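You operate a simulated robot arm through the tools that you are given. There is no shell and no other tool.

Carry out the task below with a simulated two-armed robot. There is one attempt and no reset: what you move stays moved.

TASK
Switch the parts call switch on. Put the label block labelled "plugs" from the slat conveyor on top of the brown carton there and the label block labelled "clips" on the white panel. Press the zero button three times. Do these in any order. Set down upright: label block.

It is judged by the outcome, as a careful person would: the job done as asked, and still so three seconds after it is handed in. It fails if anything else is knocked over, pushed out of place, dropped, spilled or broken.

THE ROBOT
Two 7-joint arms with three-finger grippers on one trunk, on a base that moves. Base frame: it is fixed to the floor where the robot stands at the start and does not move with it; the origin is under the middle of the robot, x ahead of it, y to its left, z up. Readings come in mm, rad, newtons and seconds.
The left shoulder is at the start at [70, 165, 863], the right one opposite. With the tool pointing down near the work surface each hand reaches from about 100 to 840 mm from the robot's upright axis, wherever it stands, measured 20 degrees to its own side. Places, roughly: parts call switch [700, 0, 700]; zero button [-300, 2500, 900]. Payload 3.91 kg a hand.
The tool frame of a hand sits at the grasp point between the pads (the TCP): z along the fingers, y along the line on which they close. The tips reach 30 mm beyond it. The gripper opens to 116 mm; its body begins 73 mm behind the TCP.
Orientation is that of the tool frame in the base frame, as a unit quaternion [w, x, y, z]. With the fingers straight down and closing along the base's y, the tool's x points along the base's -x, its y along +y and its z along -z.

THE INTERFACE
- The arms move only by the tool send_rows. It takes "left_commands", "right_commands" or both (then of equal length, played together; a hand with none holds still); each is one flat list of numbers, 7 for each row, row after row: the finger opening in mm, from 0 to 116, then the shift along the tool's x, y, z in units of 40 mm (1.0 is 40 mm), then the turn, a rotation vector about the tool's x, y, z in units of 5 degrees (1.0 is 5 degrees). In form: [grip, tx, ty, tz, rx, ry, rz, grip, tx, ty, tz, rx, ry, rz, ...]. A call has 1 to 20 rows; each row shifts and turns the commanded pose from where the row before left it, along the tool's axes as they then stand. A call with a number of a shift or a turn outside -1 to 1 is refused whole. A row lasts 0.2 s, in which the tool goes at most 50 mm and 0.15 rad; a call with a longer step from one row to the next is refused whole, and so is a gripper value outside its range. A pose out of reach is approached as far as the arm can. The call stops where the force on the tool passes 40 N (or 10 N more than at its start, if that is more) or the arm is blocked; 0.2 s more then pass. The fingers move at their own pace (about 153 mm/s each) and stop on an object; they squeeze with about 27 N. The grip force told is the motor's: it shows also when the fingers shut on nothing. Time passes only in rows, and 0.2 s behind the last, so rows that do not move let the fingers close. The reply holds the time, the measured pose of the TCP, the force on the tool along the base axes, the opening and the grip force, in the units named above and with some noise, with the torque about the TCP (base axes, N m) and any sound that the robot's microphone picked up.
- Cameras (640 x 400 px; columns grow to the right, rows downward): "scene" is now at [140.1, -23.8, 1200.6]; the picture's right is [-0.25, -0.97, 0.00], its down [-0.35, 0.09, -0.93] and it looks along [0.90, -0.23, -0.37] (base axes); focal length 257 px, centre (320, 200). "left" rides on the left gripper at [75, 17, -88] in its tool frame; the picture's right is [-0.22, 0.97, 0.00], its down [-0.70, -0.16, -0.70] and it looks along [-0.68, -0.16, 0.71] (tool axes); focal length 247 px, centre (320, 200). "right" rides on the right gripper at [52, 56, -88] in its tool frame; the picture's right is [-0.73, 0.68, 0.00], its down [-0.49, -0.52, -0.70] and it looks along [-0.48, -0.51, 0.71] (tool axes); focal length 247 px, centre (320, 200). There is no depth. A picture from a camera that has moved, and an enlarged one, comes with that camera's place and axes in the base frame and with its lens.
- camera(camera): a new picture of that camera. No time passes.
- slide_trunk(by): slides the trunk up (or, below 0, down) by that many mm; the arms and the scene camera ride with it, the base frame stays. It gives what a move gives, with no picture.
- base_move(legs): drives the robot by 1 to 6 legs, each [ahead, left, turn to the left] in mm, mm and rad, along the robot's own axes; the way and the turn of a leg run together, so that a leg with both is an arc; at most 1500 mm and 3.142 rad a leg. The arms and the cameras ride along, it lands a little off, and it stops where it bumps. It gives what a move gives.
- aim_head(pan, tilt): turns the head with the scene camera to pan (to the left, within 1.501 rad either way) and tilt (down, from -0.506 to 1.204), counted from straight ahead of the robot. It gives what a move gives.
- close_up(camera, box): a new picture of the part [left, top, right, bottom] of that camera's present view, enlarged. No time passes.
- hand_in(): hands the job in; it is judged then, once.

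Nothing tells you exact positions but the pictures and the camera data. Unless the task says otherwise, let go and move clear before handing in.

The tools are called after ">>>" as name(argument=value, ...) on one line, values as JSON. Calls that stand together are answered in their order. send_rows: Moves the arms, as the interface text tells. Its arguments: {"type":"object","properties":{"left_commands":{"type":"array","items":{"type":"number"}},"right_commands":{"type":"array","items":{"type":"number"}}},"required":[]} The other tools are called the same way: slide_trunk (by) moves the trunk up or down; base_move (legs) drives the base; aim_head (pan, tilt) turns the head that bears the scene camera; camera (camera) takes a picture; close_up (camera, box) takes an enlarged picture of a part of a camera's view; hand_in () hands the job in.

At the start:

```text
time: 0.0
left_eef_pos: [586.6, 101.0, 1059.8]
left_tcp_rot: [0.0, 0.0, 1.0, 0.001]
left_wrist_force: [-0.9, 0.3, -0.8]
left_torque: [0.01, 0.01, -0.01]
left_grip_width: 115.6
left_grip_force: 0.0
right_eef_pos: [491.3, -329.6, 1151.8]
right_tcp_rot: [0.001, -0.001, 1.0, 0.0]
right_wrist_force: [-0.5, -0.1, -0.5]
right_torque: [0.02, -0.02, -0.01]
right_grip_width: 116.0
right_grip_force: 0.1
trunk travel left (down, up): [-400.0, 440.0]
robot x, y, heading: [0.9, 1.2, -0.005]
head pan, tilt (commanded): [-0.255, 0.375]
```

scene: 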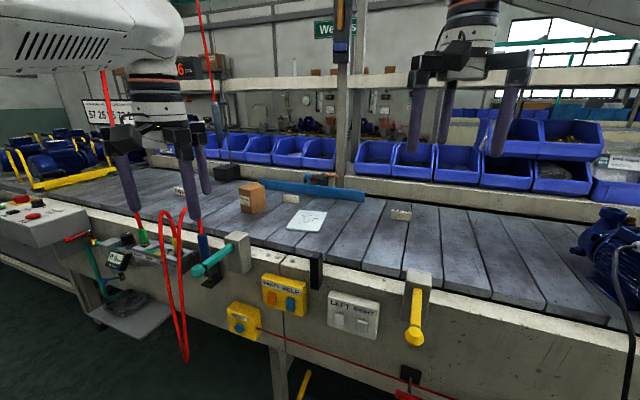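
right: 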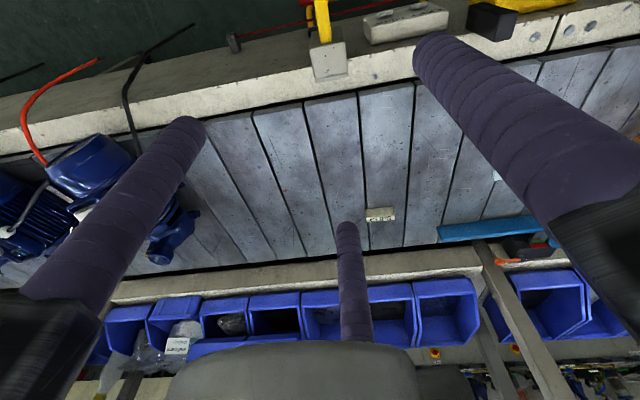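
left: 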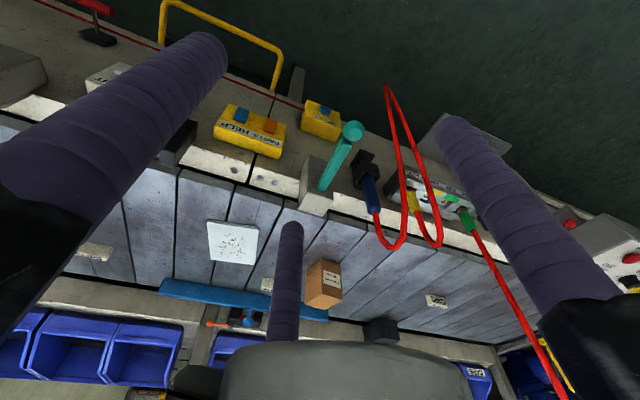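

I see a slat conveyor with a brown carton, a white panel, several small label blocks, and switch boxes on the near rail. I'll look closer to read the labels and identify the switches before moving.

>>> close_up(camera="scene", box=[150, 150, 310, 250])

>>> close_up(camera="scene", box=[200, 250, 440, 400])

>>> close_up(camera="scene", box=[280, 170, 440, 270])

>>> close_up(camera="left", box=[180, 200, 500, 400])

>>> close_up(camera="left", box=[60, 60, 380, 260])

>>> close_up(camera="right", box=[300, 160, 460, 260])

```text
4.00 times, centred on (230, 200) of scene
camera zoom: at [140.1, -23.8, 1200.6], right [-0.25, -0.97, 0.0], down [-0.35, 0.09, -0.93], along [0.9, -0.23, -0.37], focal length 1028 px, centre (680, 200)
```

zoom: 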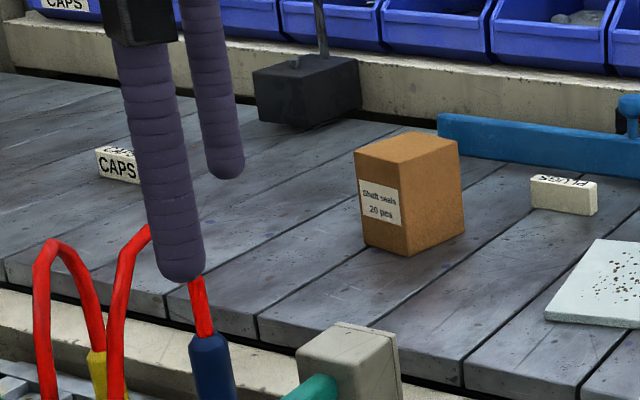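

```text
2.67 times, centred on (320, 325) of scene
camera zoom: at [140.1, -23.8, 1200.6], right [-0.25, -0.97, 0.0], down [-0.35, 0.09, -0.93], along [0.9, -0.23, -0.37], focal length 686 px, centre (320, -133)
```

zoom: 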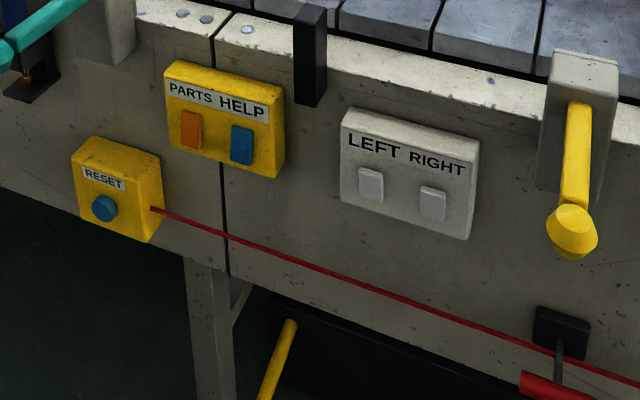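

```text
4.00 times, centred on (360, 220) of scene
camera zoom: at [140.1, -23.8, 1200.6], right [-0.25, -0.97, 0.0], down [-0.35, 0.09, -0.93], along [0.9, -0.23, -0.37], focal length 1028 px, centre (160, 120)
```

zoom: 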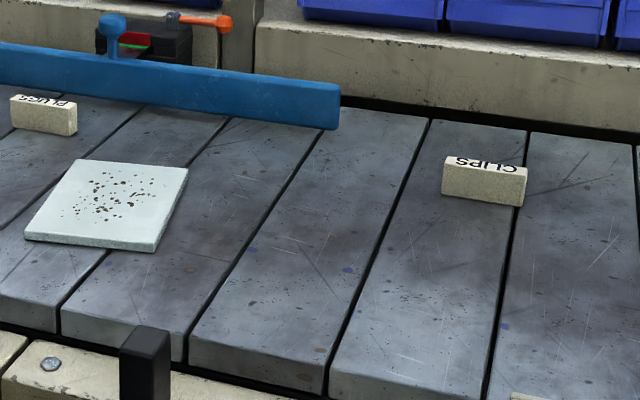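

```text
2.00 times, centred on (340, 300) of left
camera zoom: at [511.5, 119.7, 1148.8], right [0.22, 0.97, 0.0], down [0.7, -0.16, 0.7], along [0.68, -0.16, -0.71], focal length 494 px, centre (280, 0)
```

zoom: 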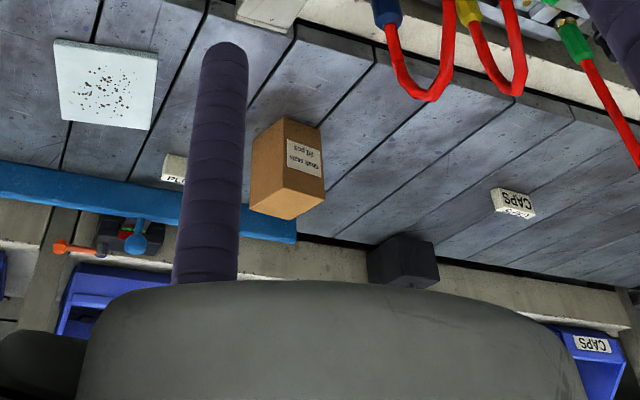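

```text
2.00 times, centred on (220, 160) of left
camera zoom: at [511.5, 119.7, 1148.8], right [0.22, 0.97, 0.0], down [0.7, -0.16, 0.7], along [0.68, -0.16, -0.71], focal length 494 px, centre (520, 280)
```

zoom: 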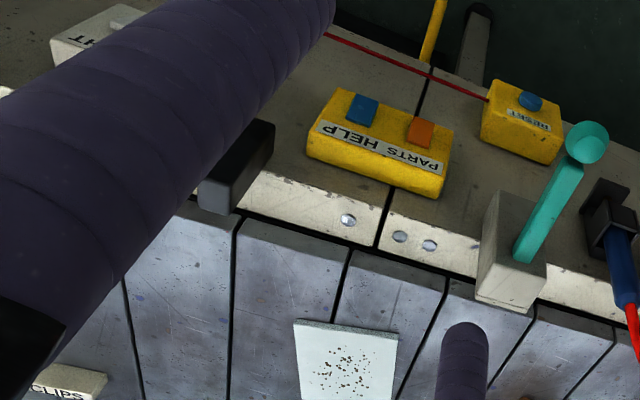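

```text
4.00 times, centred on (380, 210) of right
camera zoom: at [440.7, -274.0, 1238.4], right [0.73, 0.68, 0.0], down [0.49, -0.52, 0.7], along [0.48, -0.51, -0.71], focal length 988 px, centre (80, 160)
```

zoom: 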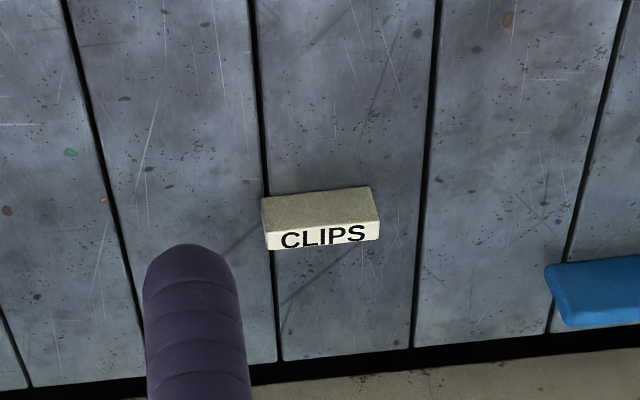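

The blocks read PLUGS (behind the white panel, near the blue bar), CLIPS (to the right) and CAPS (to the left, not needed). The parts call switch is the orange rocker on the yellow "PARTS HELP" box. Next I'll turn the head to look for the zero button on the left, then look down at the base's surroundings.

>>> aim_head(pan=1.5, tilt=0.2)

>>> camera(camera="scene")

>>> aim_head(pan=0.6, tilt=0.6)

>>> camera(camera="scene")

>>> aim_head(pan=-0.2, tilt=1.0)

>>> camera(camera="scene")

```text
time: 1.8
left_eef_pos: [585.4, 102.8, 1060.0]
left_tcp_rot: [-0.001, 0.0, 1.0, 0.0]
left_wrist_force: [0.0, -0.6, -0.2]
left_torque: [0.02, -0.01, -0.01]
left_grip_width: 116.4
left_grip_force: 0.0
right_eef_pos: [491.8, -330.2, 1151.4]
right_tcp_rot: [0.001, -0.001, 1.0, 0.0]
right_wrist_force: [0.2, -0.1, -0.3]
right_torque: [0.01, -0.06, -0.03]
right_grip_width: 116.1
right_grip_force: 0.1
trunk travel left (down, up): [-400.0, 440.0]
robot x, y, heading: [-3.9, -1.4, -0.003]
head pan, tilt (commanded): [1.499, 0.201]
```

```text
taken
camera scene: at [57.0, 92.6, 1216.9], right [1.0, -0.07, 0.0], down [-0.01, -0.2, -0.98], along [0.07, 0.98, -0.2], focal length 257 px, centre (320, 200)
```

scene: 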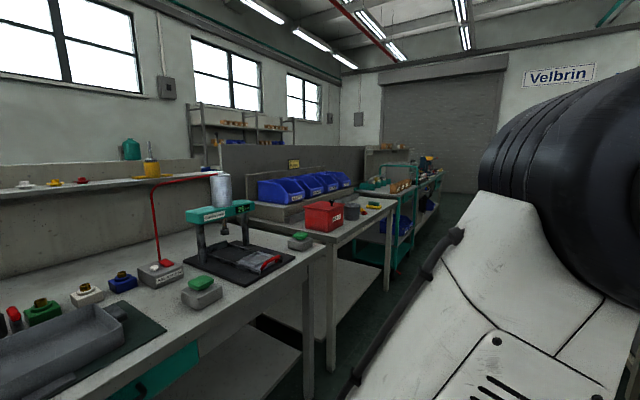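

```text
time: 3.0
left_eef_pos: [585.7, 102.4, 1062.0]
left_tcp_rot: [0.0, -0.001, 1.0, 0.001]
left_wrist_force: [-0.4, -0.8, -0.3]
left_torque: [0.0, 0.0, -0.01]
left_grip_width: 116.0
left_grip_force: 0.1
right_eef_pos: [492.5, -329.8, 1152.4]
right_tcp_rot: [0.001, 0.0, 1.0, 0.0]
right_wrist_force: [0.1, 0.2, -0.4]
right_torque: [-0.03, 0.05, 0.01]
right_grip_width: 116.3
right_grip_force: 0.0
trunk travel left (down, up): [-400.0, 440.0]
robot x, y, heading: [-1.7, 0.5, 0.0]
head pan, tilt (commanded): [0.6, 0.6]
```

```text
taken
camera scene: at [123.1, 49.6, 1180.2], right [0.57, -0.82, 0.0], down [-0.47, -0.32, -0.83], along [0.68, 0.47, -0.56], focal length 257 px, centre (320, 200)
```

scene: 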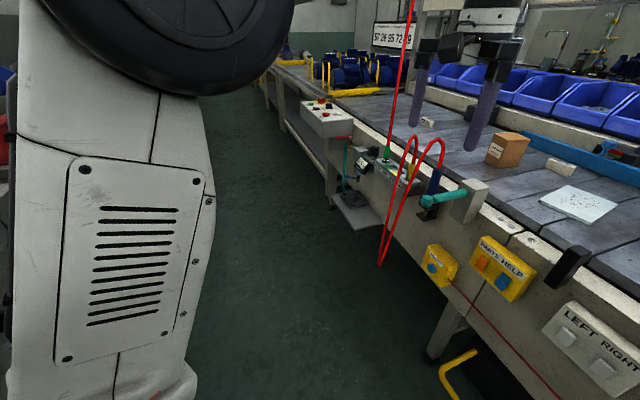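

```text
time: 4.1
left_eef_pos: [586.0, 102.5, 1060.6]
left_tcp_rot: [0.0, 0.0, 1.0, 0.0]
left_wrist_force: [0.7, 0.7, -0.3]
left_torque: [-0.02, -0.01, -0.02]
left_grip_width: 116.0
left_grip_force: 0.1
right_eef_pos: [493.1, -329.0, 1150.7]
right_tcp_rot: [0.001, -0.001, 1.0, 0.0]
right_wrist_force: [0.4, 0.1, -0.8]
right_torque: [0.0, 0.01, 0.01]
right_grip_width: 115.8
right_grip_force: 0.0
trunk travel left (down, up): [-400.0, 440.0]
robot x, y, heading: [2.1, -4.7, -0.004]
head pan, tilt (commanded): [-0.201, 1.0]
```

```text
taken
camera scene: at [118.5, -14.2, 1148.1], right [-0.2, -0.98, 0.0], down [-0.82, 0.17, -0.54], along [0.53, -0.11, -0.84], focal length 257 px, centre (320, 200)
```

scene: 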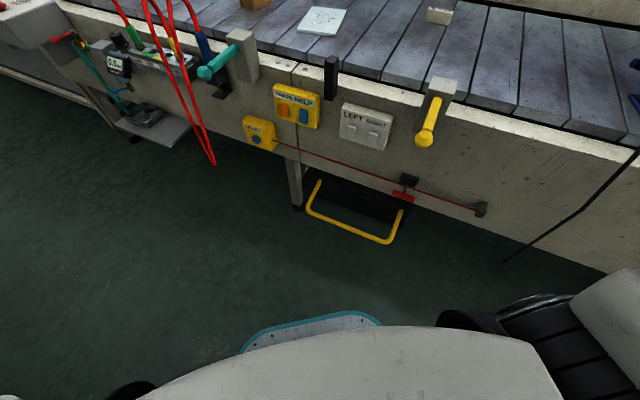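

The conveyor runs at roughly 35° to the robot, with its near rail about 590 mm away, square on. I'll look closer at the area where the zero button should be, and at the switch box.

>>> close_up(camera="scene", box=[230, 60, 430, 185])

>>> aim_head(pan=1.5, tilt=0.2)

>>> close_up(camera="scene", box=[230, 130, 470, 280])

>>> close_up(camera="scene", box=[130, 160, 340, 300])

```text
3.20 times, centred on (330, 122) of scene
camera zoom: at [118.5, -14.2, 1148.1], right [-0.2, -0.98, 0.0], down [-0.82, 0.17, -0.54], along [0.53, -0.11, -0.84], focal length 823 px, centre (288, 448)
```

zoom: 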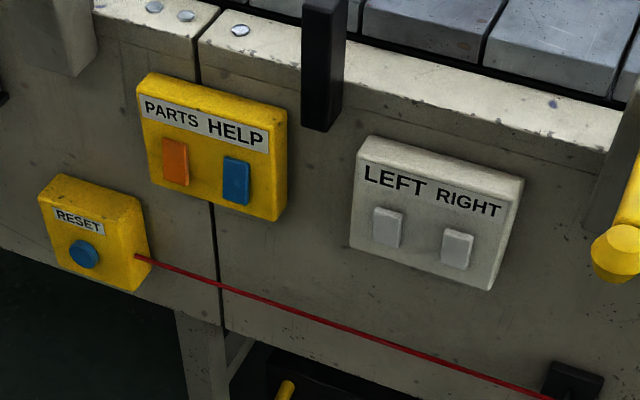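

```text
time: 5.8
left_eef_pos: [586.7, 102.3, 1061.2]
left_tcp_rot: [0.0, -0.001, 1.0, 0.0]
left_wrist_force: [-1.1, -0.4, -0.3]
left_torque: [0.0, 0.0, 0.02]
left_grip_width: 116.0
left_grip_force: 0.0
right_eef_pos: [492.3, -328.4, 1152.6]
right_tcp_rot: [0.001, -0.001, 1.0, 0.0]
right_wrist_force: [0.0, 0.2, -0.3]
right_torque: [-0.03, 0.01, 0.0]
right_grip_width: 116.2
right_grip_force: 0.1
trunk travel left (down, up): [-400.0, 440.0]
robot x, y, heading: [-1.1, 1.4, -0.001]
head pan, tilt (commanded): [1.499, 0.201]
```

```text
2.67 times, centred on (350, 205) of scene
camera zoom: at [57.0, 92.6, 1216.9], right [1.0, -0.07, 0.0], down [-0.01, -0.2, -0.98], along [0.07, 0.98, -0.2], focal length 686 px, centre (240, 187)
```

zoom: 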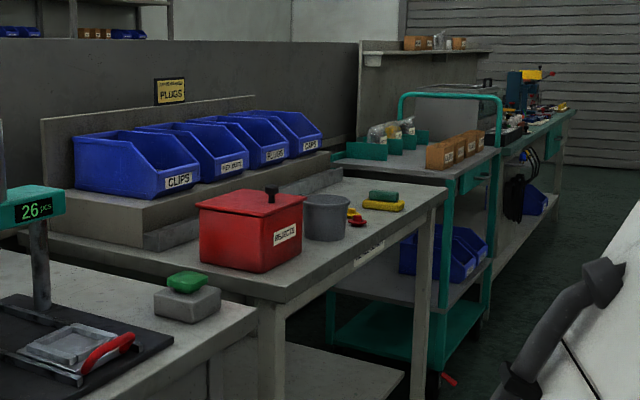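

```text
2.86 times, centred on (235, 230) of scene
camera zoom: at [57.0, 92.6, 1216.9], right [1.0, -0.07, 0.0], down [-0.01, -0.2, -0.98], along [0.07, 0.98, -0.2], focal length 735 px, centre (563, 114)
```

zoom: 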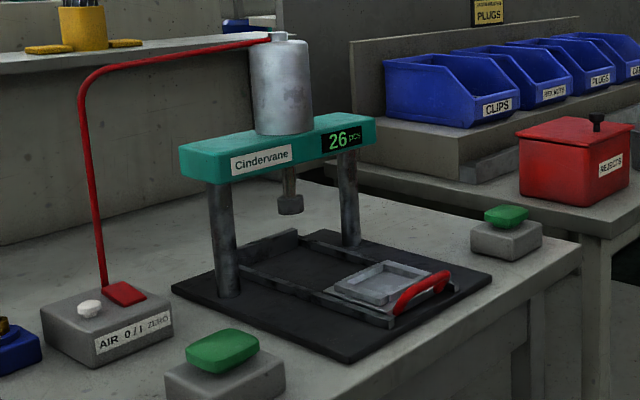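

The "AIR 0|1 ZERO" box with a red button sits on the press bench to my left, but it appears closer than the rough place given for the zero button. I'll raise the trunk to get parallax and see past the bins.

>>> close_up(camera="scene", box=[130, 240, 230, 302])

>>> slide_trunk(by=250)

>>> camera(camera="scene")

>>> close_up(camera="scene", box=[130, 160, 450, 360])

```text
6.40 times, centred on (180, 271) of scene
camera zoom: at [57.0, 92.6, 1216.9], right [1.0, -0.07, 0.0], down [-0.01, -0.2, -0.98], along [0.07, 0.98, -0.2], focal length 1645 px, centre (1216, -254)
```

zoom: 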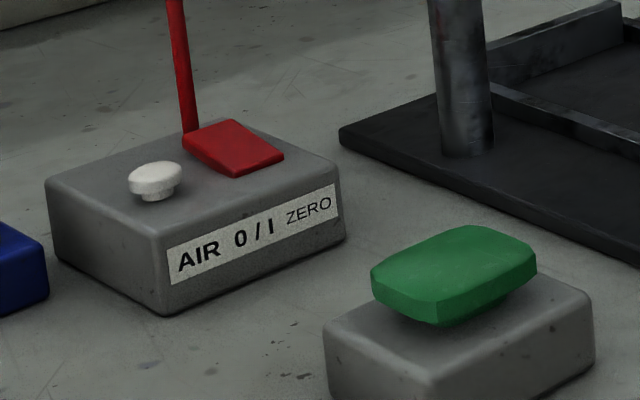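

```text
time: 8.4
left_eef_pos: [585.9, 102.4, 1310.4]
left_tcp_rot: [0.0, 0.0, 1.0, 0.0]
left_wrist_force: [-0.4, -0.2, -0.2]
left_torque: [-0.02, -0.02, 0.02]
left_grip_width: 116.2
left_grip_force: 0.1
right_eef_pos: [492.6, -330.4, 1402.2]
right_tcp_rot: [0.001, -0.001, 1.0, -0.001]
right_wrist_force: [0.2, 0.4, 0.3]
right_torque: [0.01, 0.0, -0.02]
right_grip_width: 116.1
right_grip_force: 0.1
trunk travel left (down, up): [-650.0, 190.0]
robot x, y, heading: [1.3, -2.9, 0.001]
head pan, tilt (commanded): [1.499, 0.201]
```

```text
taken
camera scene: at [57.1, 92.5, 1466.9], right [1.0, -0.07, 0.0], down [-0.01, -0.2, -0.98], along [0.07, 0.98, -0.2], focal length 257 px, centre (320, 200)
```

scene: 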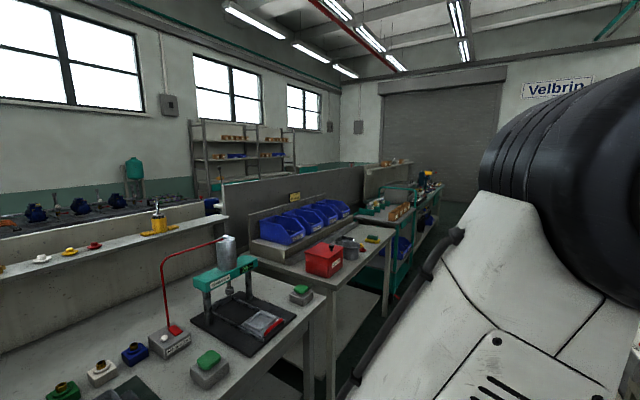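

```text
2.00 times, centred on (290, 260) of scene
camera zoom: at [57.1, 92.5, 1466.9], right [1.0, -0.07, 0.0], down [-0.01, -0.2, -0.98], along [0.07, 0.98, -0.2], focal length 514 px, centre (380, 80)
```

zoom: 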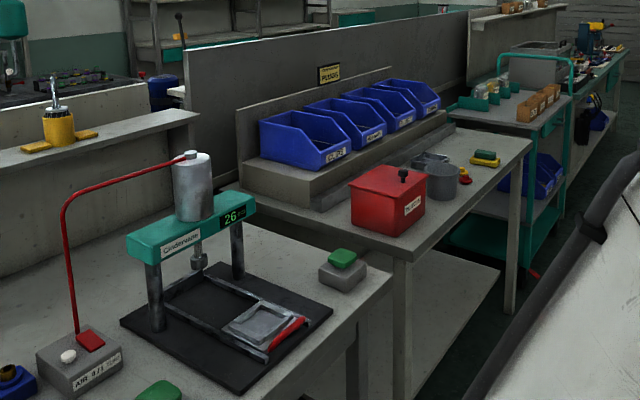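

The red button on the press bench works out at about (-380, 900, 850), which does not match the rough place (-300, 2500, 900). That place would be behind the grey partition. I'll raise the trunk fully and look over it.

>>> slide_trunk(by=190)

>>> aim_head(pan=1.5, tilt=0.1)

>>> camera(camera="scene")

>>> close_up(camera="scene", box=[0, 150, 240, 300])

>>> close_up(camera="scene", box=[180, 130, 420, 280])

```text
time: 10.5
left_eef_pos: [585.4, 102.7, 1500.3]
left_tcp_rot: [0.0, -0.001, 1.0, 0.0]
left_wrist_force: [0.9, 0.9, -0.1]
left_torque: [0.01, 0.0, 0.01]
left_grip_width: 116.1
left_grip_force: 0.0
right_eef_pos: [492.6, -329.4, 1592.6]
right_tcp_rot: [0.001, -0.001, 1.0, 0.0]
right_wrist_force: [0.6, 0.7, -0.1]
right_torque: [0.02, -0.01, 0.03]
right_grip_width: 116.1
right_grip_force: 0.1
trunk travel left (down, up): [-840.0, 0.0]
robot x, y, heading: [-1.1, -0.6, -0.004]
head pan, tilt (commanded): [1.499, 0.201]
```

```text
time: 11.2
left_eef_pos: [586.3, 102.1, 1500.6]
left_tcp_rot: [0.0, 0.0, 1.0, 0.0]
left_wrist_force: [-0.5, -0.2, 0.1]
left_torque: [-0.03, -0.01, 0.0]
left_grip_width: 116.1
left_grip_force: 0.0
right_eef_pos: [493.3, -329.8, 1592.3]
right_tcp_rot: [0.001, -0.002, 1.0, 0.0]
right_wrist_force: [-0.9, 0.4, 0.1]
right_torque: [-0.03, 0.01, 0.0]
right_grip_width: 116.0
right_grip_force: 0.1
trunk travel left (down, up): [-840.0, 0.0]
robot x, y, heading: [0.8, 0.9, -0.001]
head pan, tilt (commanded): [1.499, 0.099]
```

```text
taken
camera scene: at [57.0, 91.4, 1666.3], right [1.0, -0.07, 0.0], down [-0.01, -0.1, -0.99], along [0.07, 0.99, -0.1], focal length 257 px, centre (320, 200)
```

scene: 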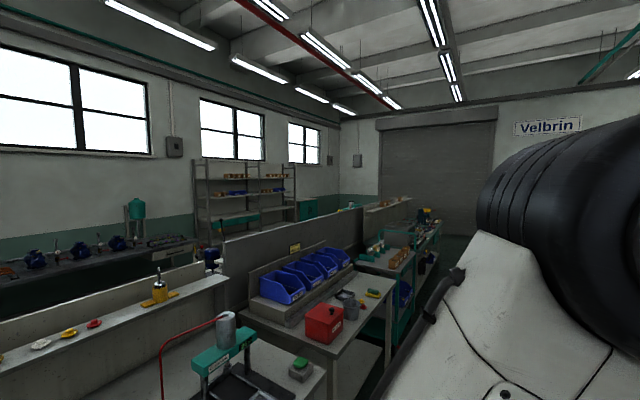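

```text
2.67 times, centred on (120, 225) of scene
camera zoom: at [57.0, 91.4, 1666.3], right [1.0, -0.07, 0.0], down [-0.01, -0.1, -0.99], along [0.07, 0.99, -0.1], focal length 686 px, centre (853, 133)
```

zoom: 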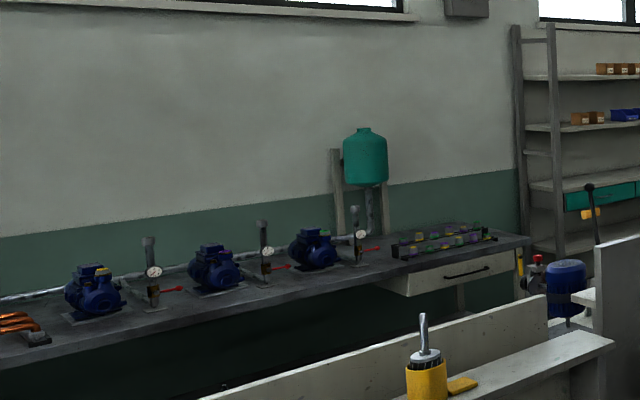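

```text
2.67 times, centred on (300, 205) of scene
camera zoom: at [57.0, 91.4, 1666.3], right [1.0, -0.07, 0.0], down [-0.01, -0.1, -0.99], along [0.07, 0.99, -0.1], focal length 686 px, centre (373, 187)
```

zoom: 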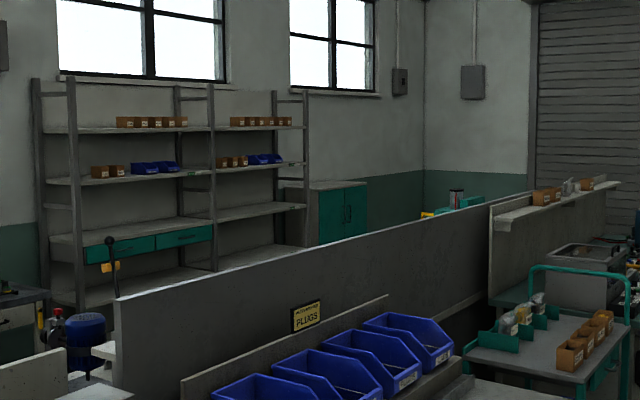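

There is another workstation behind the partition, so the zero button is probably there. I'll do the conveyor work first: lower the trunk, turn to face the conveyor squarely, and line up with the switch box.

>>> slide_trunk(by=-390)

>>> base_move(legs=[[0, 0, -0.62], [-80, 250, 0]])

>>> aim_head(pan=0.0, tilt=0.5)

>>> camera(camera="scene")

```text
time: 14.9
left_eef_pos: [586.2, 103.4, 1109.8]
left_tcp_rot: [0.0, 0.0, 1.0, 0.0]
left_wrist_force: [0.0, -0.4, 0.2]
left_torque: [-0.01, 0.05, 0.05]
left_grip_width: 116.0
left_grip_force: 0.0
right_eef_pos: [493.0, -330.4, 1201.4]
right_tcp_rot: [0.001, 0.0, 1.0, 0.001]
right_wrist_force: [0.0, 0.7, -0.4]
right_torque: [0.01, 0.01, 0.01]
right_grip_width: 115.8
right_grip_force: 0.0
trunk travel left (down, up): [-450.0, 390.0]
robot x, y, heading: [-1.1, 1.0, -0.0]
head pan, tilt (commanded): [1.499, 0.099]
```

```text
time: 18.5
left_eef_pos: [618.9, -6.9, 1111.0]
left_tcp_rot: [0.001, 0.307, 0.952, 0.0]
left_wrist_force: [0.6, -0.2, -0.3]
left_torque: [-0.05, 0.0, -0.01]
left_grip_width: 115.8
left_grip_force: 0.2
right_eef_pos: [289.4, -302.5, 1202.2]
right_tcp_rot: [0.001, 0.306, 0.952, -0.002]
right_wrist_force: [0.5, 0.4, -0.6]
right_torque: [-0.06, 0.0, 0.01]
right_grip_width: 115.9
right_grip_force: 0.1
trunk travel left (down, up): [-450.0, 390.0]
robot x, y, heading: [81.7, 246.4, -0.624]
head pan, tilt (commanded): [1.499, 0.099]
```

```text
time: 20.1
left_eef_pos: [617.5, -6.6, 1111.5]
left_tcp_rot: [0.0, 0.306, 0.952, 0.001]
left_wrist_force: [-0.1, 0.4, 0.5]
left_torque: [0.02, 0.01, -0.01]
left_grip_width: 115.9
left_grip_force: 0.1
right_eef_pos: [290.6, -303.3, 1202.4]
right_tcp_rot: [0.001, 0.306, 0.952, -0.001]
right_wrist_force: [-0.7, -0.3, 0.7]
right_torque: [0.0, -0.01, 0.0]
right_grip_width: 116.0
right_grip_force: 0.0
trunk travel left (down, up): [-450.0, 390.0]
robot x, y, heading: [79.8, 253.1, -0.623]
head pan, tilt (commanded): [0.0, 0.499]
```

```text
taken
camera scene: at [196.8, 168.7, 1239.2], right [-0.58, -0.81, 0.0], down [-0.39, 0.28, -0.88], along [0.71, -0.51, -0.48], focal length 257 px, centre (320, 200)
```

scene: 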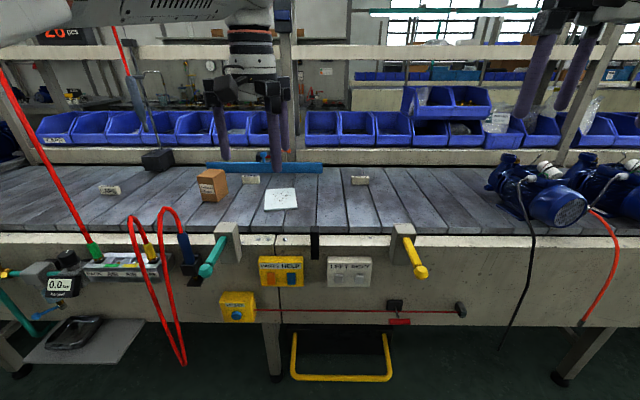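

The robot now faces the conveyor squarely. I'll zoom in on the switch box and on each conveyor item.

>>> close_up(camera="scene", box=[240, 245, 320, 295])

>>> close_up(camera="scene", box=[185, 150, 313, 230])

>>> close_up(camera="scene", box=[290, 150, 418, 230])

>>> camera(camera="left")

>>> camera(camera="right")

```text
8.00 times, centred on (280, 270) of scene
camera zoom: at [196.8, 168.7, 1239.2], right [-0.58, -0.81, 0.0], down [-0.39, 0.28, -0.88], along [0.71, -0.51, -0.48], focal length 2057 px, centre (640, -360)
```

zoom: 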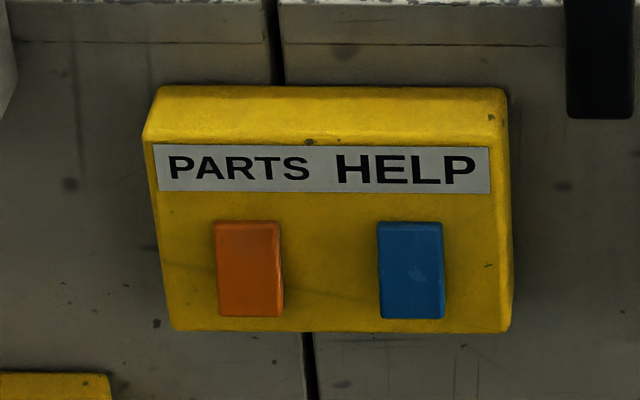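

```text
5.00 times, centred on (249, 190) of scene
camera zoom: at [196.8, 168.7, 1239.2], right [-0.58, -0.81, 0.0], down [-0.39, 0.28, -0.88], along [0.71, -0.51, -0.48], focal length 1286 px, centre (675, 250)
```

zoom: 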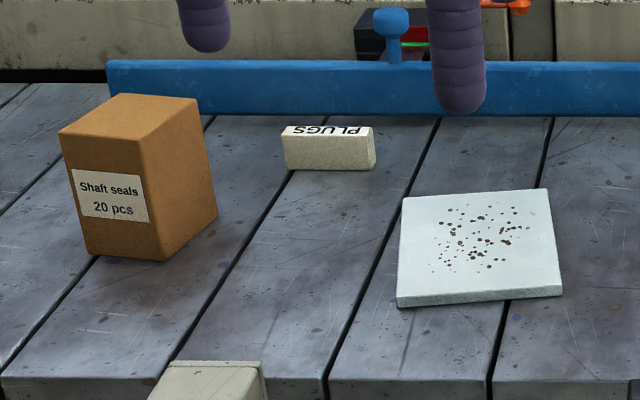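

```text
5.00 times, centred on (354, 190) of scene
camera zoom: at [196.8, 168.7, 1239.2], right [-0.58, -0.81, 0.0], down [-0.39, 0.28, -0.88], along [0.71, -0.51, -0.48], focal length 1286 px, centre (150, 250)
```

zoom: 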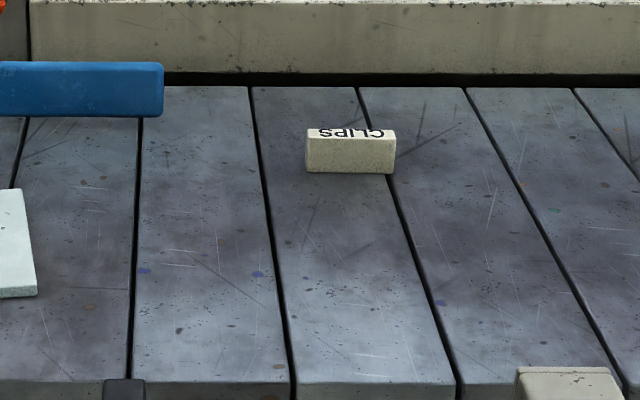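

```text
taken
camera left: at [567.5, 50.6, 1198.7], right [0.75, 0.66, 0.0], down [0.47, -0.54, 0.7], along [0.46, -0.52, -0.71], focal length 247 px, centre (320, 200)
```

left: 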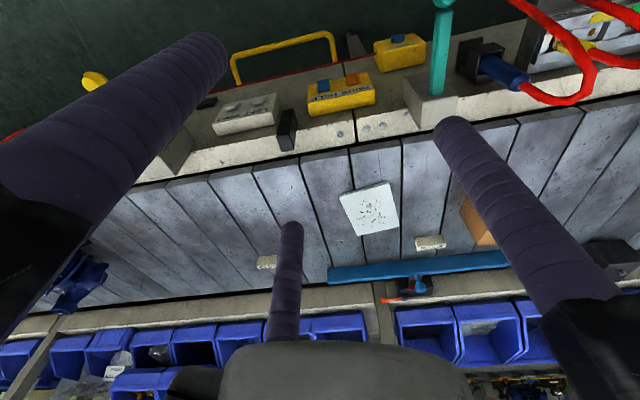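

```text
taken
camera right: at [281.1, -227.7, 1288.4], right [0.99, 0.13, 0.0], down [0.09, -0.71, 0.7], along [0.09, -0.7, -0.71], focal length 247 px, centre (320, 200)
```

right: 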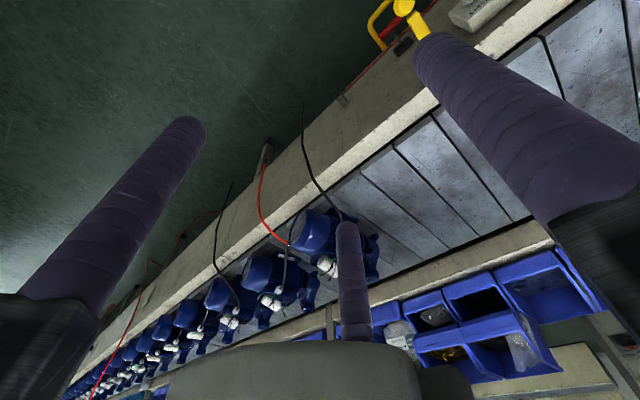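

The parts rocker is roughly 690 mm ahead and 145 mm left of the robot axis, at z about 680. I'll close the left gripper in free air to see how the three fingers come together.

>>> send_rows(left_commands=[0, 0, 0, 0, 0, 0, 0, 0, 0, 0, 0, 0, 0, 0, 0, 0, 0, 0, 0, 0, 0])

>>> camera(camera="left")

>>> close_up(camera="left", box=[290, 60, 400, 130])

```text
time: 20.9
left_eef_pos: [618.2, -6.7, 1110.0]
left_tcp_rot: [0.0, 0.306, 0.952, 0.0]
left_wrist_force: [0.3, -0.2, 0.1]
left_torque: [0.0, -0.01, -0.01]
left_grip_width: 9.2
left_grip_force: 27.0
right_eef_pos: [290.8, -302.0, 1202.2]
right_tcp_rot: [0.001, 0.306, 0.952, -0.001]
right_wrist_force: [-0.2, 0.2, 1.0]
right_torque: [0.02, -0.01, -0.01]
right_grip_width: 116.0
right_grip_force: 0.0
trunk travel left (down, up): [-450.0, 390.0]
robot x, y, heading: [83.0, 251.6, -0.622]
head pan, tilt (commanded): [0.0, 0.499]
```

```text
taken
camera left: at [567.5, 50.6, 1198.7], right [0.75, 0.66, 0.0], down [0.47, -0.54, 0.7], along [0.46, -0.52, -0.71], focal length 247 px, centre (320, 200)
```

left: 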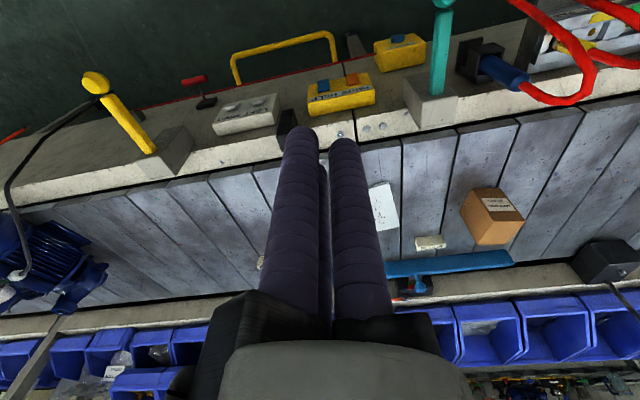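

```text
5.71 times, centred on (345, 95) of left
camera zoom: at [567.5, 50.6, 1198.7], right [0.75, 0.66, 0.0], down [0.47, -0.54, 0.7], along [0.46, -0.52, -0.71], focal length 1411 px, centre (177, 800)
```

zoom: 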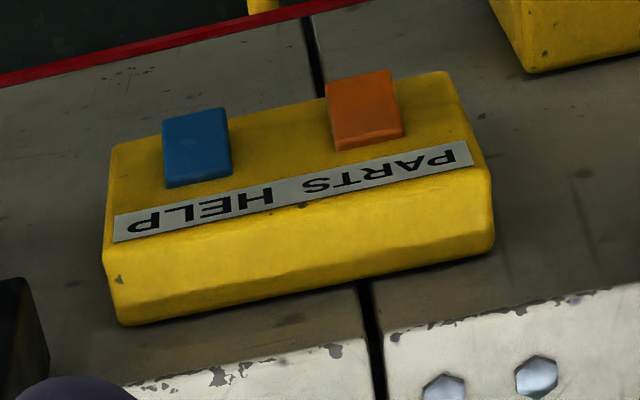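

The fingers close centrically into a tight cluster, good for pressing. I'll keep the left gripper closed and tip it so the fingers point forward at the conveyor.

>>> send_rows(left_commands=[0, 0, 0, 0, 0, -1, 0, 0, 0, 0, 0, 0, -1, 0, 0, 0, 0, 0, 0, -1, 0, 0, 0, 0, 0, 0, -1, 0, 0, 0, 0, 0, 0, -1, 0, 0, 0, 0, 0, 0, -1, 0, 0, 0, 0, 0, 0, -1, 0, 0, 0, 0, 0, 0, -1, 0, 0, 0, 0, 0, 0, -1, 0, 0, 0, 0, 0, 0, -1, 0, 0, 0, 0, 0, 0, -1, 0, 0, 0, 0, 0, 0, -1, 0, 0, 0, 0, 0, 0, -1, 0, 0, 0, 0, 0, 0, -1, 0, 0, 0, 0, 0, 0, -1, 0, 0, 0, 0, 0, 0, -1, 0, 0, 0, 0, 0, 0, -1, 0, 0, 0, 0, 0, 0, -1, 0])

>>> camera(camera="scene")

```text
time: 24.7
left_eef_pos: [618.2, -8.1, 1111.2]
left_tcp_rot: [0.673, 0.217, 0.672, -0.218]
left_wrist_force: [0.3, 0.1, -0.4]
left_torque: [0.0, -0.01, -0.03]
left_grip_width: 9.2
left_grip_force: 26.7
right_eef_pos: [290.8, -303.6, 1201.6]
right_tcp_rot: [0.001, 0.306, 0.952, 0.001]
right_wrist_force: [0.1, 0.5, -0.1]
right_torque: [0.01, -0.05, 0.02]
right_grip_width: 116.1
right_grip_force: 0.1
trunk travel left (down, up): [-450.0, 390.0]
robot x, y, heading: [83.4, 249.8, -0.623]
head pan, tilt (commanded): [0.0, 0.499]
```

```text
taken
camera scene: at [196.9, 168.5, 1239.2], right [-0.58, -0.81, 0.0], down [-0.39, 0.28, -0.88], along [0.71, -0.51, -0.48], focal length 257 px, centre (320, 200)
```

scene: 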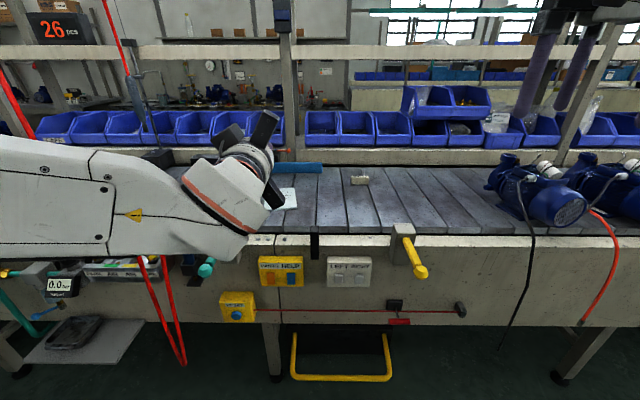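

The left hand now points forward. I'll lower it in front of the parts switch, staying about 150 mm short of it.

>>> send_rows(left_commands=[0, 0.955, 0.093, -0.1, 0, 0, 0, 0, 0.955, 0.093, -0.1, 0, 0, 0, 0, 0.955, 0.093, -0.1, 0, 0, 0, 0, 0.955, 0.093, -0.1, 0, 0, 0, 0, 0.955, 0.093, -0.1, 0, 0, 0, 0, 0.955, 0.093, -0.1, 0, 0, 0, 0, 0.955, 0.093, -0.1, 0, 0, 0, 0, 0.955, 0.093, -0.1, 0, 0, 0, 0, 0.955, 0.093, -0.1, 0, 0, 0, 0, 0.955, 0.093, -0.1, 0, 0, 0, 0, 0.955, 0.093, -0.1, 0, 0, 0])

>>> camera(camera="scene")

>>> camera(camera="left")

```text
time: 27.1
left_eef_pos: [608.0, 48.4, 686.6]
left_tcp_rot: [0.673, 0.217, 0.673, -0.216]
left_wrist_force: [0.5, 0.5, 0.0]
left_torque: [0.0, -0.03, -0.01]
left_grip_width: 9.4
left_grip_force: 27.5
left hand out of reach, approached as far as the arm can: row 6
right_eef_pos: [291.1, -304.3, 1202.3]
right_tcp_rot: [0.001, 0.306, 0.952, -0.001]
right_wrist_force: [0.1, 0.4, 0.4]
right_torque: [0.02, 0.03, -0.04]
right_grip_width: 116.1
right_grip_force: 0.1
trunk travel left (down, up): [-450.0, 390.0]
robot x, y, heading: [81.0, 252.5, -0.622]
head pan, tilt (commanded): [0.0, 0.499]
```

```text
taken
camera scene: at [197.5, 168.9, 1239.3], right [-0.58, -0.81, 0.0], down [-0.39, 0.28, -0.88], along [0.71, -0.51, -0.48], focal length 257 px, centre (320, 200)
```

scene: 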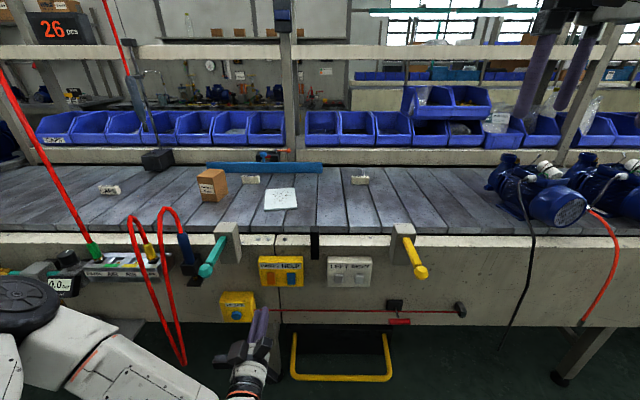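

```text
taken
camera left: at [547.6, 113.7, 613.0], right [0.57, 0.79, 0.22], down [-0.66, 0.28, 0.7], along [0.49, -0.54, 0.68], focal length 247 px, centre (320, 200)
```

left: 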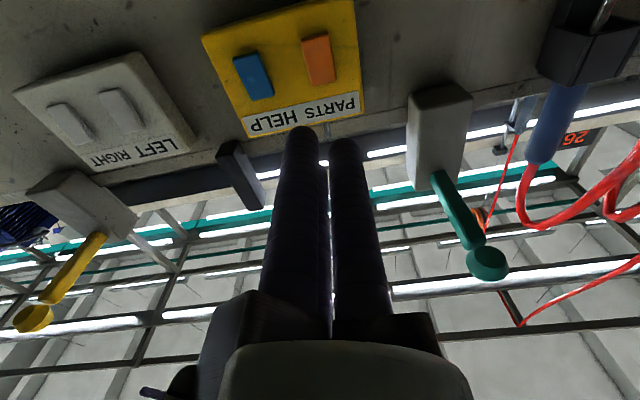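

The hand is in front of the box. I'll zoom in with the wrist camera to see the rocker state and line up the press.

>>> close_up(camera="left", box=[190, 0, 390, 125])

>>> close_up(camera="left", box=[20, 50, 200, 162])

>>> close_up(camera="scene", box=[240, 245, 320, 295])

```text
3.20 times, centred on (290, 62) of left
camera zoom: at [547.6, 113.7, 613.0], right [0.57, 0.79, 0.22], down [-0.66, 0.28, 0.7], along [0.49, -0.54, 0.68], focal length 790 px, centre (416, 640)
```

zoom: 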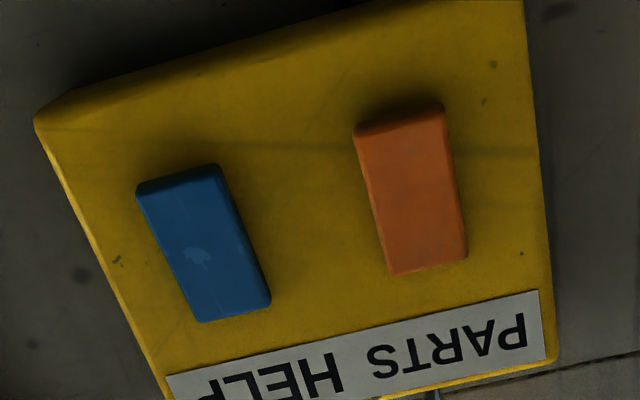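

```text
3.56 times, centred on (110, 106) of left
camera zoom: at [547.6, 113.7, 613.0], right [0.57, 0.79, 0.22], down [-0.66, 0.28, 0.7], along [0.49, -0.54, 0.68], focal length 878 px, centre (1067, 534)
```

zoom: 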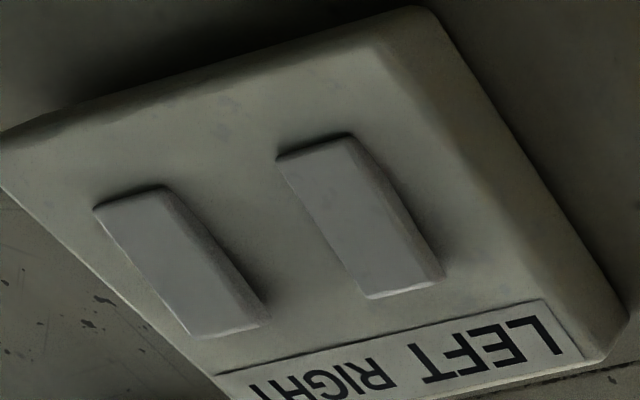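

```text
8.00 times, centred on (280, 270) of scene
camera zoom: at [197.5, 168.9, 1239.3], right [-0.58, -0.81, 0.0], down [-0.39, 0.28, -0.88], along [0.71, -0.51, -0.48], focal length 2057 px, centre (640, -360)
```

zoom: 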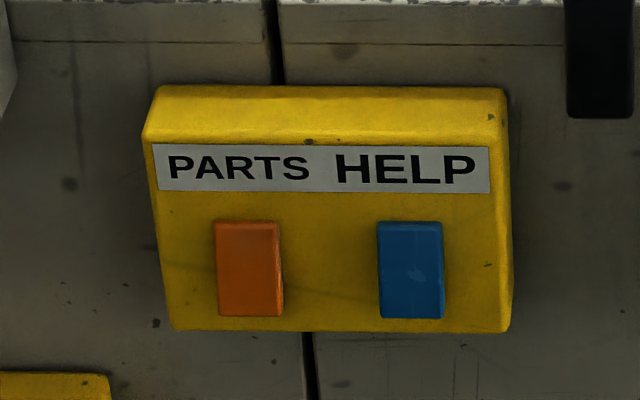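

>>> close_up(camera="left", box=[288, 22, 352, 62])

>>> close_up(camera="left", box=[40, 80, 152, 150])

>>> close_up(camera="scene", box=[260, 268, 304, 290])

```text
10.00 times, centred on (320, 42) of left
camera zoom: at [547.6, 113.7, 613.0], right [0.57, 0.79, 0.22], down [-0.66, 0.28, 0.7], along [0.49, -0.54, 0.68], focal length 2470 px, centre (320, 1780)
```

zoom: 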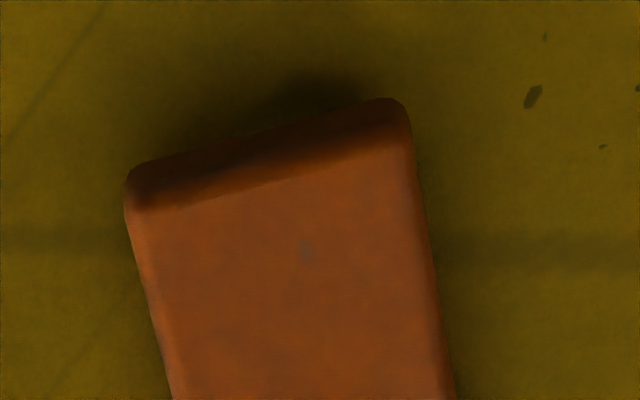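

```text
5.71 times, centred on (96, 115) of left
camera zoom: at [547.6, 113.7, 613.0], right [0.57, 0.79, 0.22], down [-0.66, 0.28, 0.7], along [0.49, -0.54, 0.68], focal length 1411 px, centre (1600, 686)
```

zoom: 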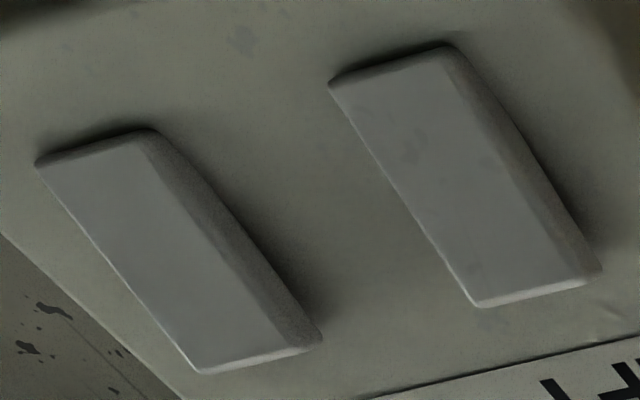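

```text
14.55 times, centred on (282, 279) of scene
camera zoom: at [197.5, 168.9, 1239.3], right [-0.58, -0.81, 0.0], down [-0.39, 0.28, -0.88], along [0.71, -0.51, -0.48], focal length 3740 px, centre (873, -949)
```

zoom: 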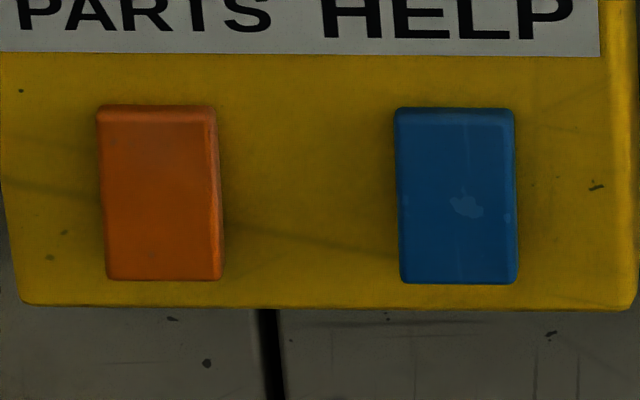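

The rockers look tilted, but I want a side view to be sure which end sticks out. I'll shift the hand sideways to see the box in profile.

>>> send_rows(left_commands=[0, 0, -1, 0, 0, 0, 0, 0, 0, -1, 0, 0, 0, 0, 0, 0, -1, 0, 0, 0, 0, 0, 0, -1, 0, 0, 0, 0])

>>> camera(camera="left")

>>> close_up(camera="left", box=[350, 10, 550, 135])

```text
time: 28.1
left_eef_pos: [518.2, -82.7, 692.4]
left_tcp_rot: [0.673, 0.217, 0.673, -0.216]
left_wrist_force: [0.8, -0.7, 0.1]
left_torque: [0.01, -0.03, 0.02]
left_grip_width: 9.2
left_grip_force: 27.3
right_eef_pos: [289.2, -304.4, 1201.0]
right_tcp_rot: [0.0, 0.306, 0.952, 0.0]
right_wrist_force: [1.0, -0.7, 0.7]
right_torque: [-0.03, -0.02, -0.02]
right_grip_width: 115.9
right_grip_force: 0.2
trunk travel left (down, up): [-450.0, 390.0]
robot x, y, heading: [83.0, 250.9, -0.617]
head pan, tilt (commanded): [0.0, 0.499]
```

```text
taken
camera left: at [454.6, -17.9, 617.5], right [0.57, 0.79, 0.23], down [-0.66, 0.28, 0.7], along [0.49, -0.54, 0.68], focal length 247 px, centre (320, 200)
```

left: 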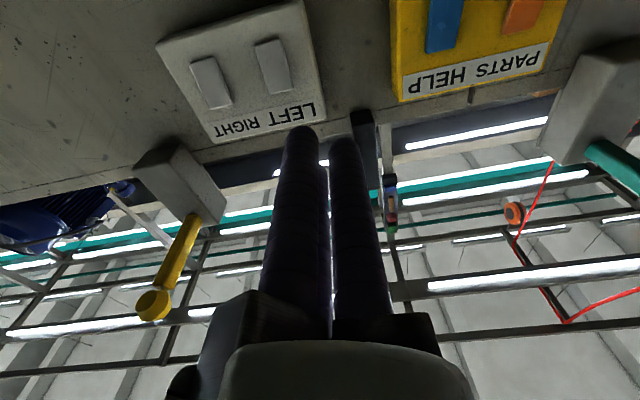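

```text
3.20 times, centred on (450, 72) of left
camera zoom: at [454.6, -17.9, 617.5], right [0.57, 0.79, 0.23], down [-0.66, 0.28, 0.7], along [0.49, -0.54, 0.68], focal length 790 px, centre (-96, 608)
```

zoom: 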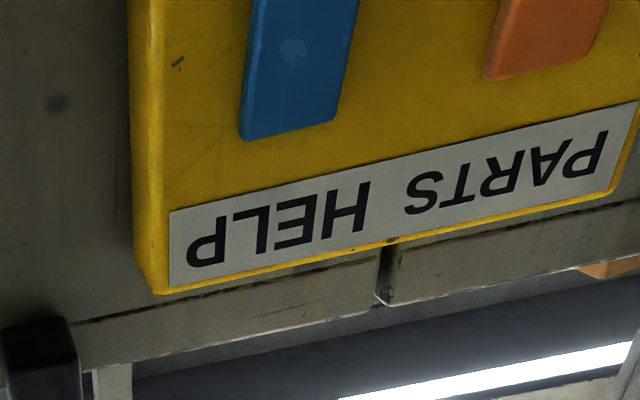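

>>> send_rows(left_commands=[0, 1, 0.3, -0.5, 0, 0, 0, 0, 1, 0.3, -0.5, 0, 0, 0])

>>> camera(camera="left")

>>> close_up(camera="left", box=[360, 20, 500, 108])

>>> close_up(camera="left", box=[160, 50, 320, 150])

```text
time: 28.7
left_eef_pos: [497.5, -40.6, 610.2]
left_tcp_rot: [0.673, 0.217, 0.673, -0.217]
left_wrist_force: [-0.5, 0.7, -0.3]
left_torque: [0.02, -0.01, -0.01]
left_grip_width: 8.9
left_grip_force: 26.9
right_eef_pos: [289.5, -302.7, 1202.3]
right_tcp_rot: [0.001, 0.305, 0.952, -0.001]
right_wrist_force: [-0.5, 0.1, -0.3]
right_torque: [0.01, -0.03, 0.0]
right_grip_width: 115.9
right_grip_force: 0.0
trunk travel left (down, up): [-450.0, 390.0]
robot x, y, heading: [83.8, 247.5, -0.621]
head pan, tilt (commanded): [0.0, 0.499]
```

```text
taken
camera left: at [436.4, 23.9, 536.3], right [0.57, 0.79, 0.22], down [-0.66, 0.28, 0.7], along [0.49, -0.54, 0.68], focal length 247 px, centre (320, 200)
```

left: 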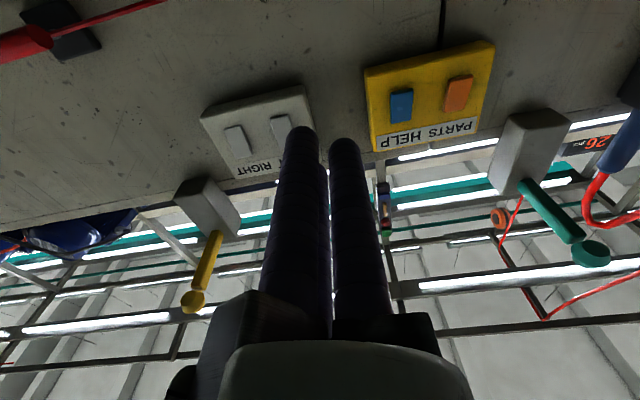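

```text
4.55 times, centred on (430, 64) of left
camera zoom: at [436.4, 23.9, 536.3], right [0.57, 0.79, 0.22], down [-0.66, 0.28, 0.7], along [0.49, -0.54, 0.68], focal length 1123 px, centre (-180, 818)
```

zoom: 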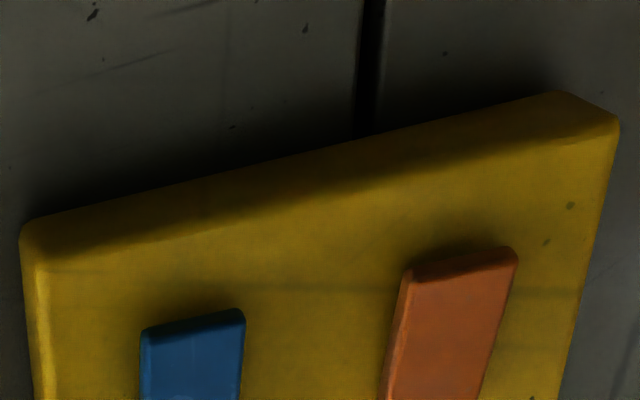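

```text
4.00 times, centred on (240, 100) of left
camera zoom: at [436.4, 23.9, 536.3], right [0.57, 0.79, 0.22], down [-0.66, 0.28, 0.7], along [0.49, -0.54, 0.68], focal length 988 px, centre (640, 600)
```

zoom: 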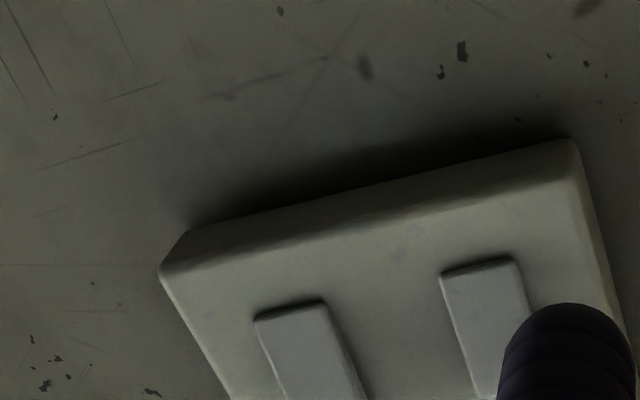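

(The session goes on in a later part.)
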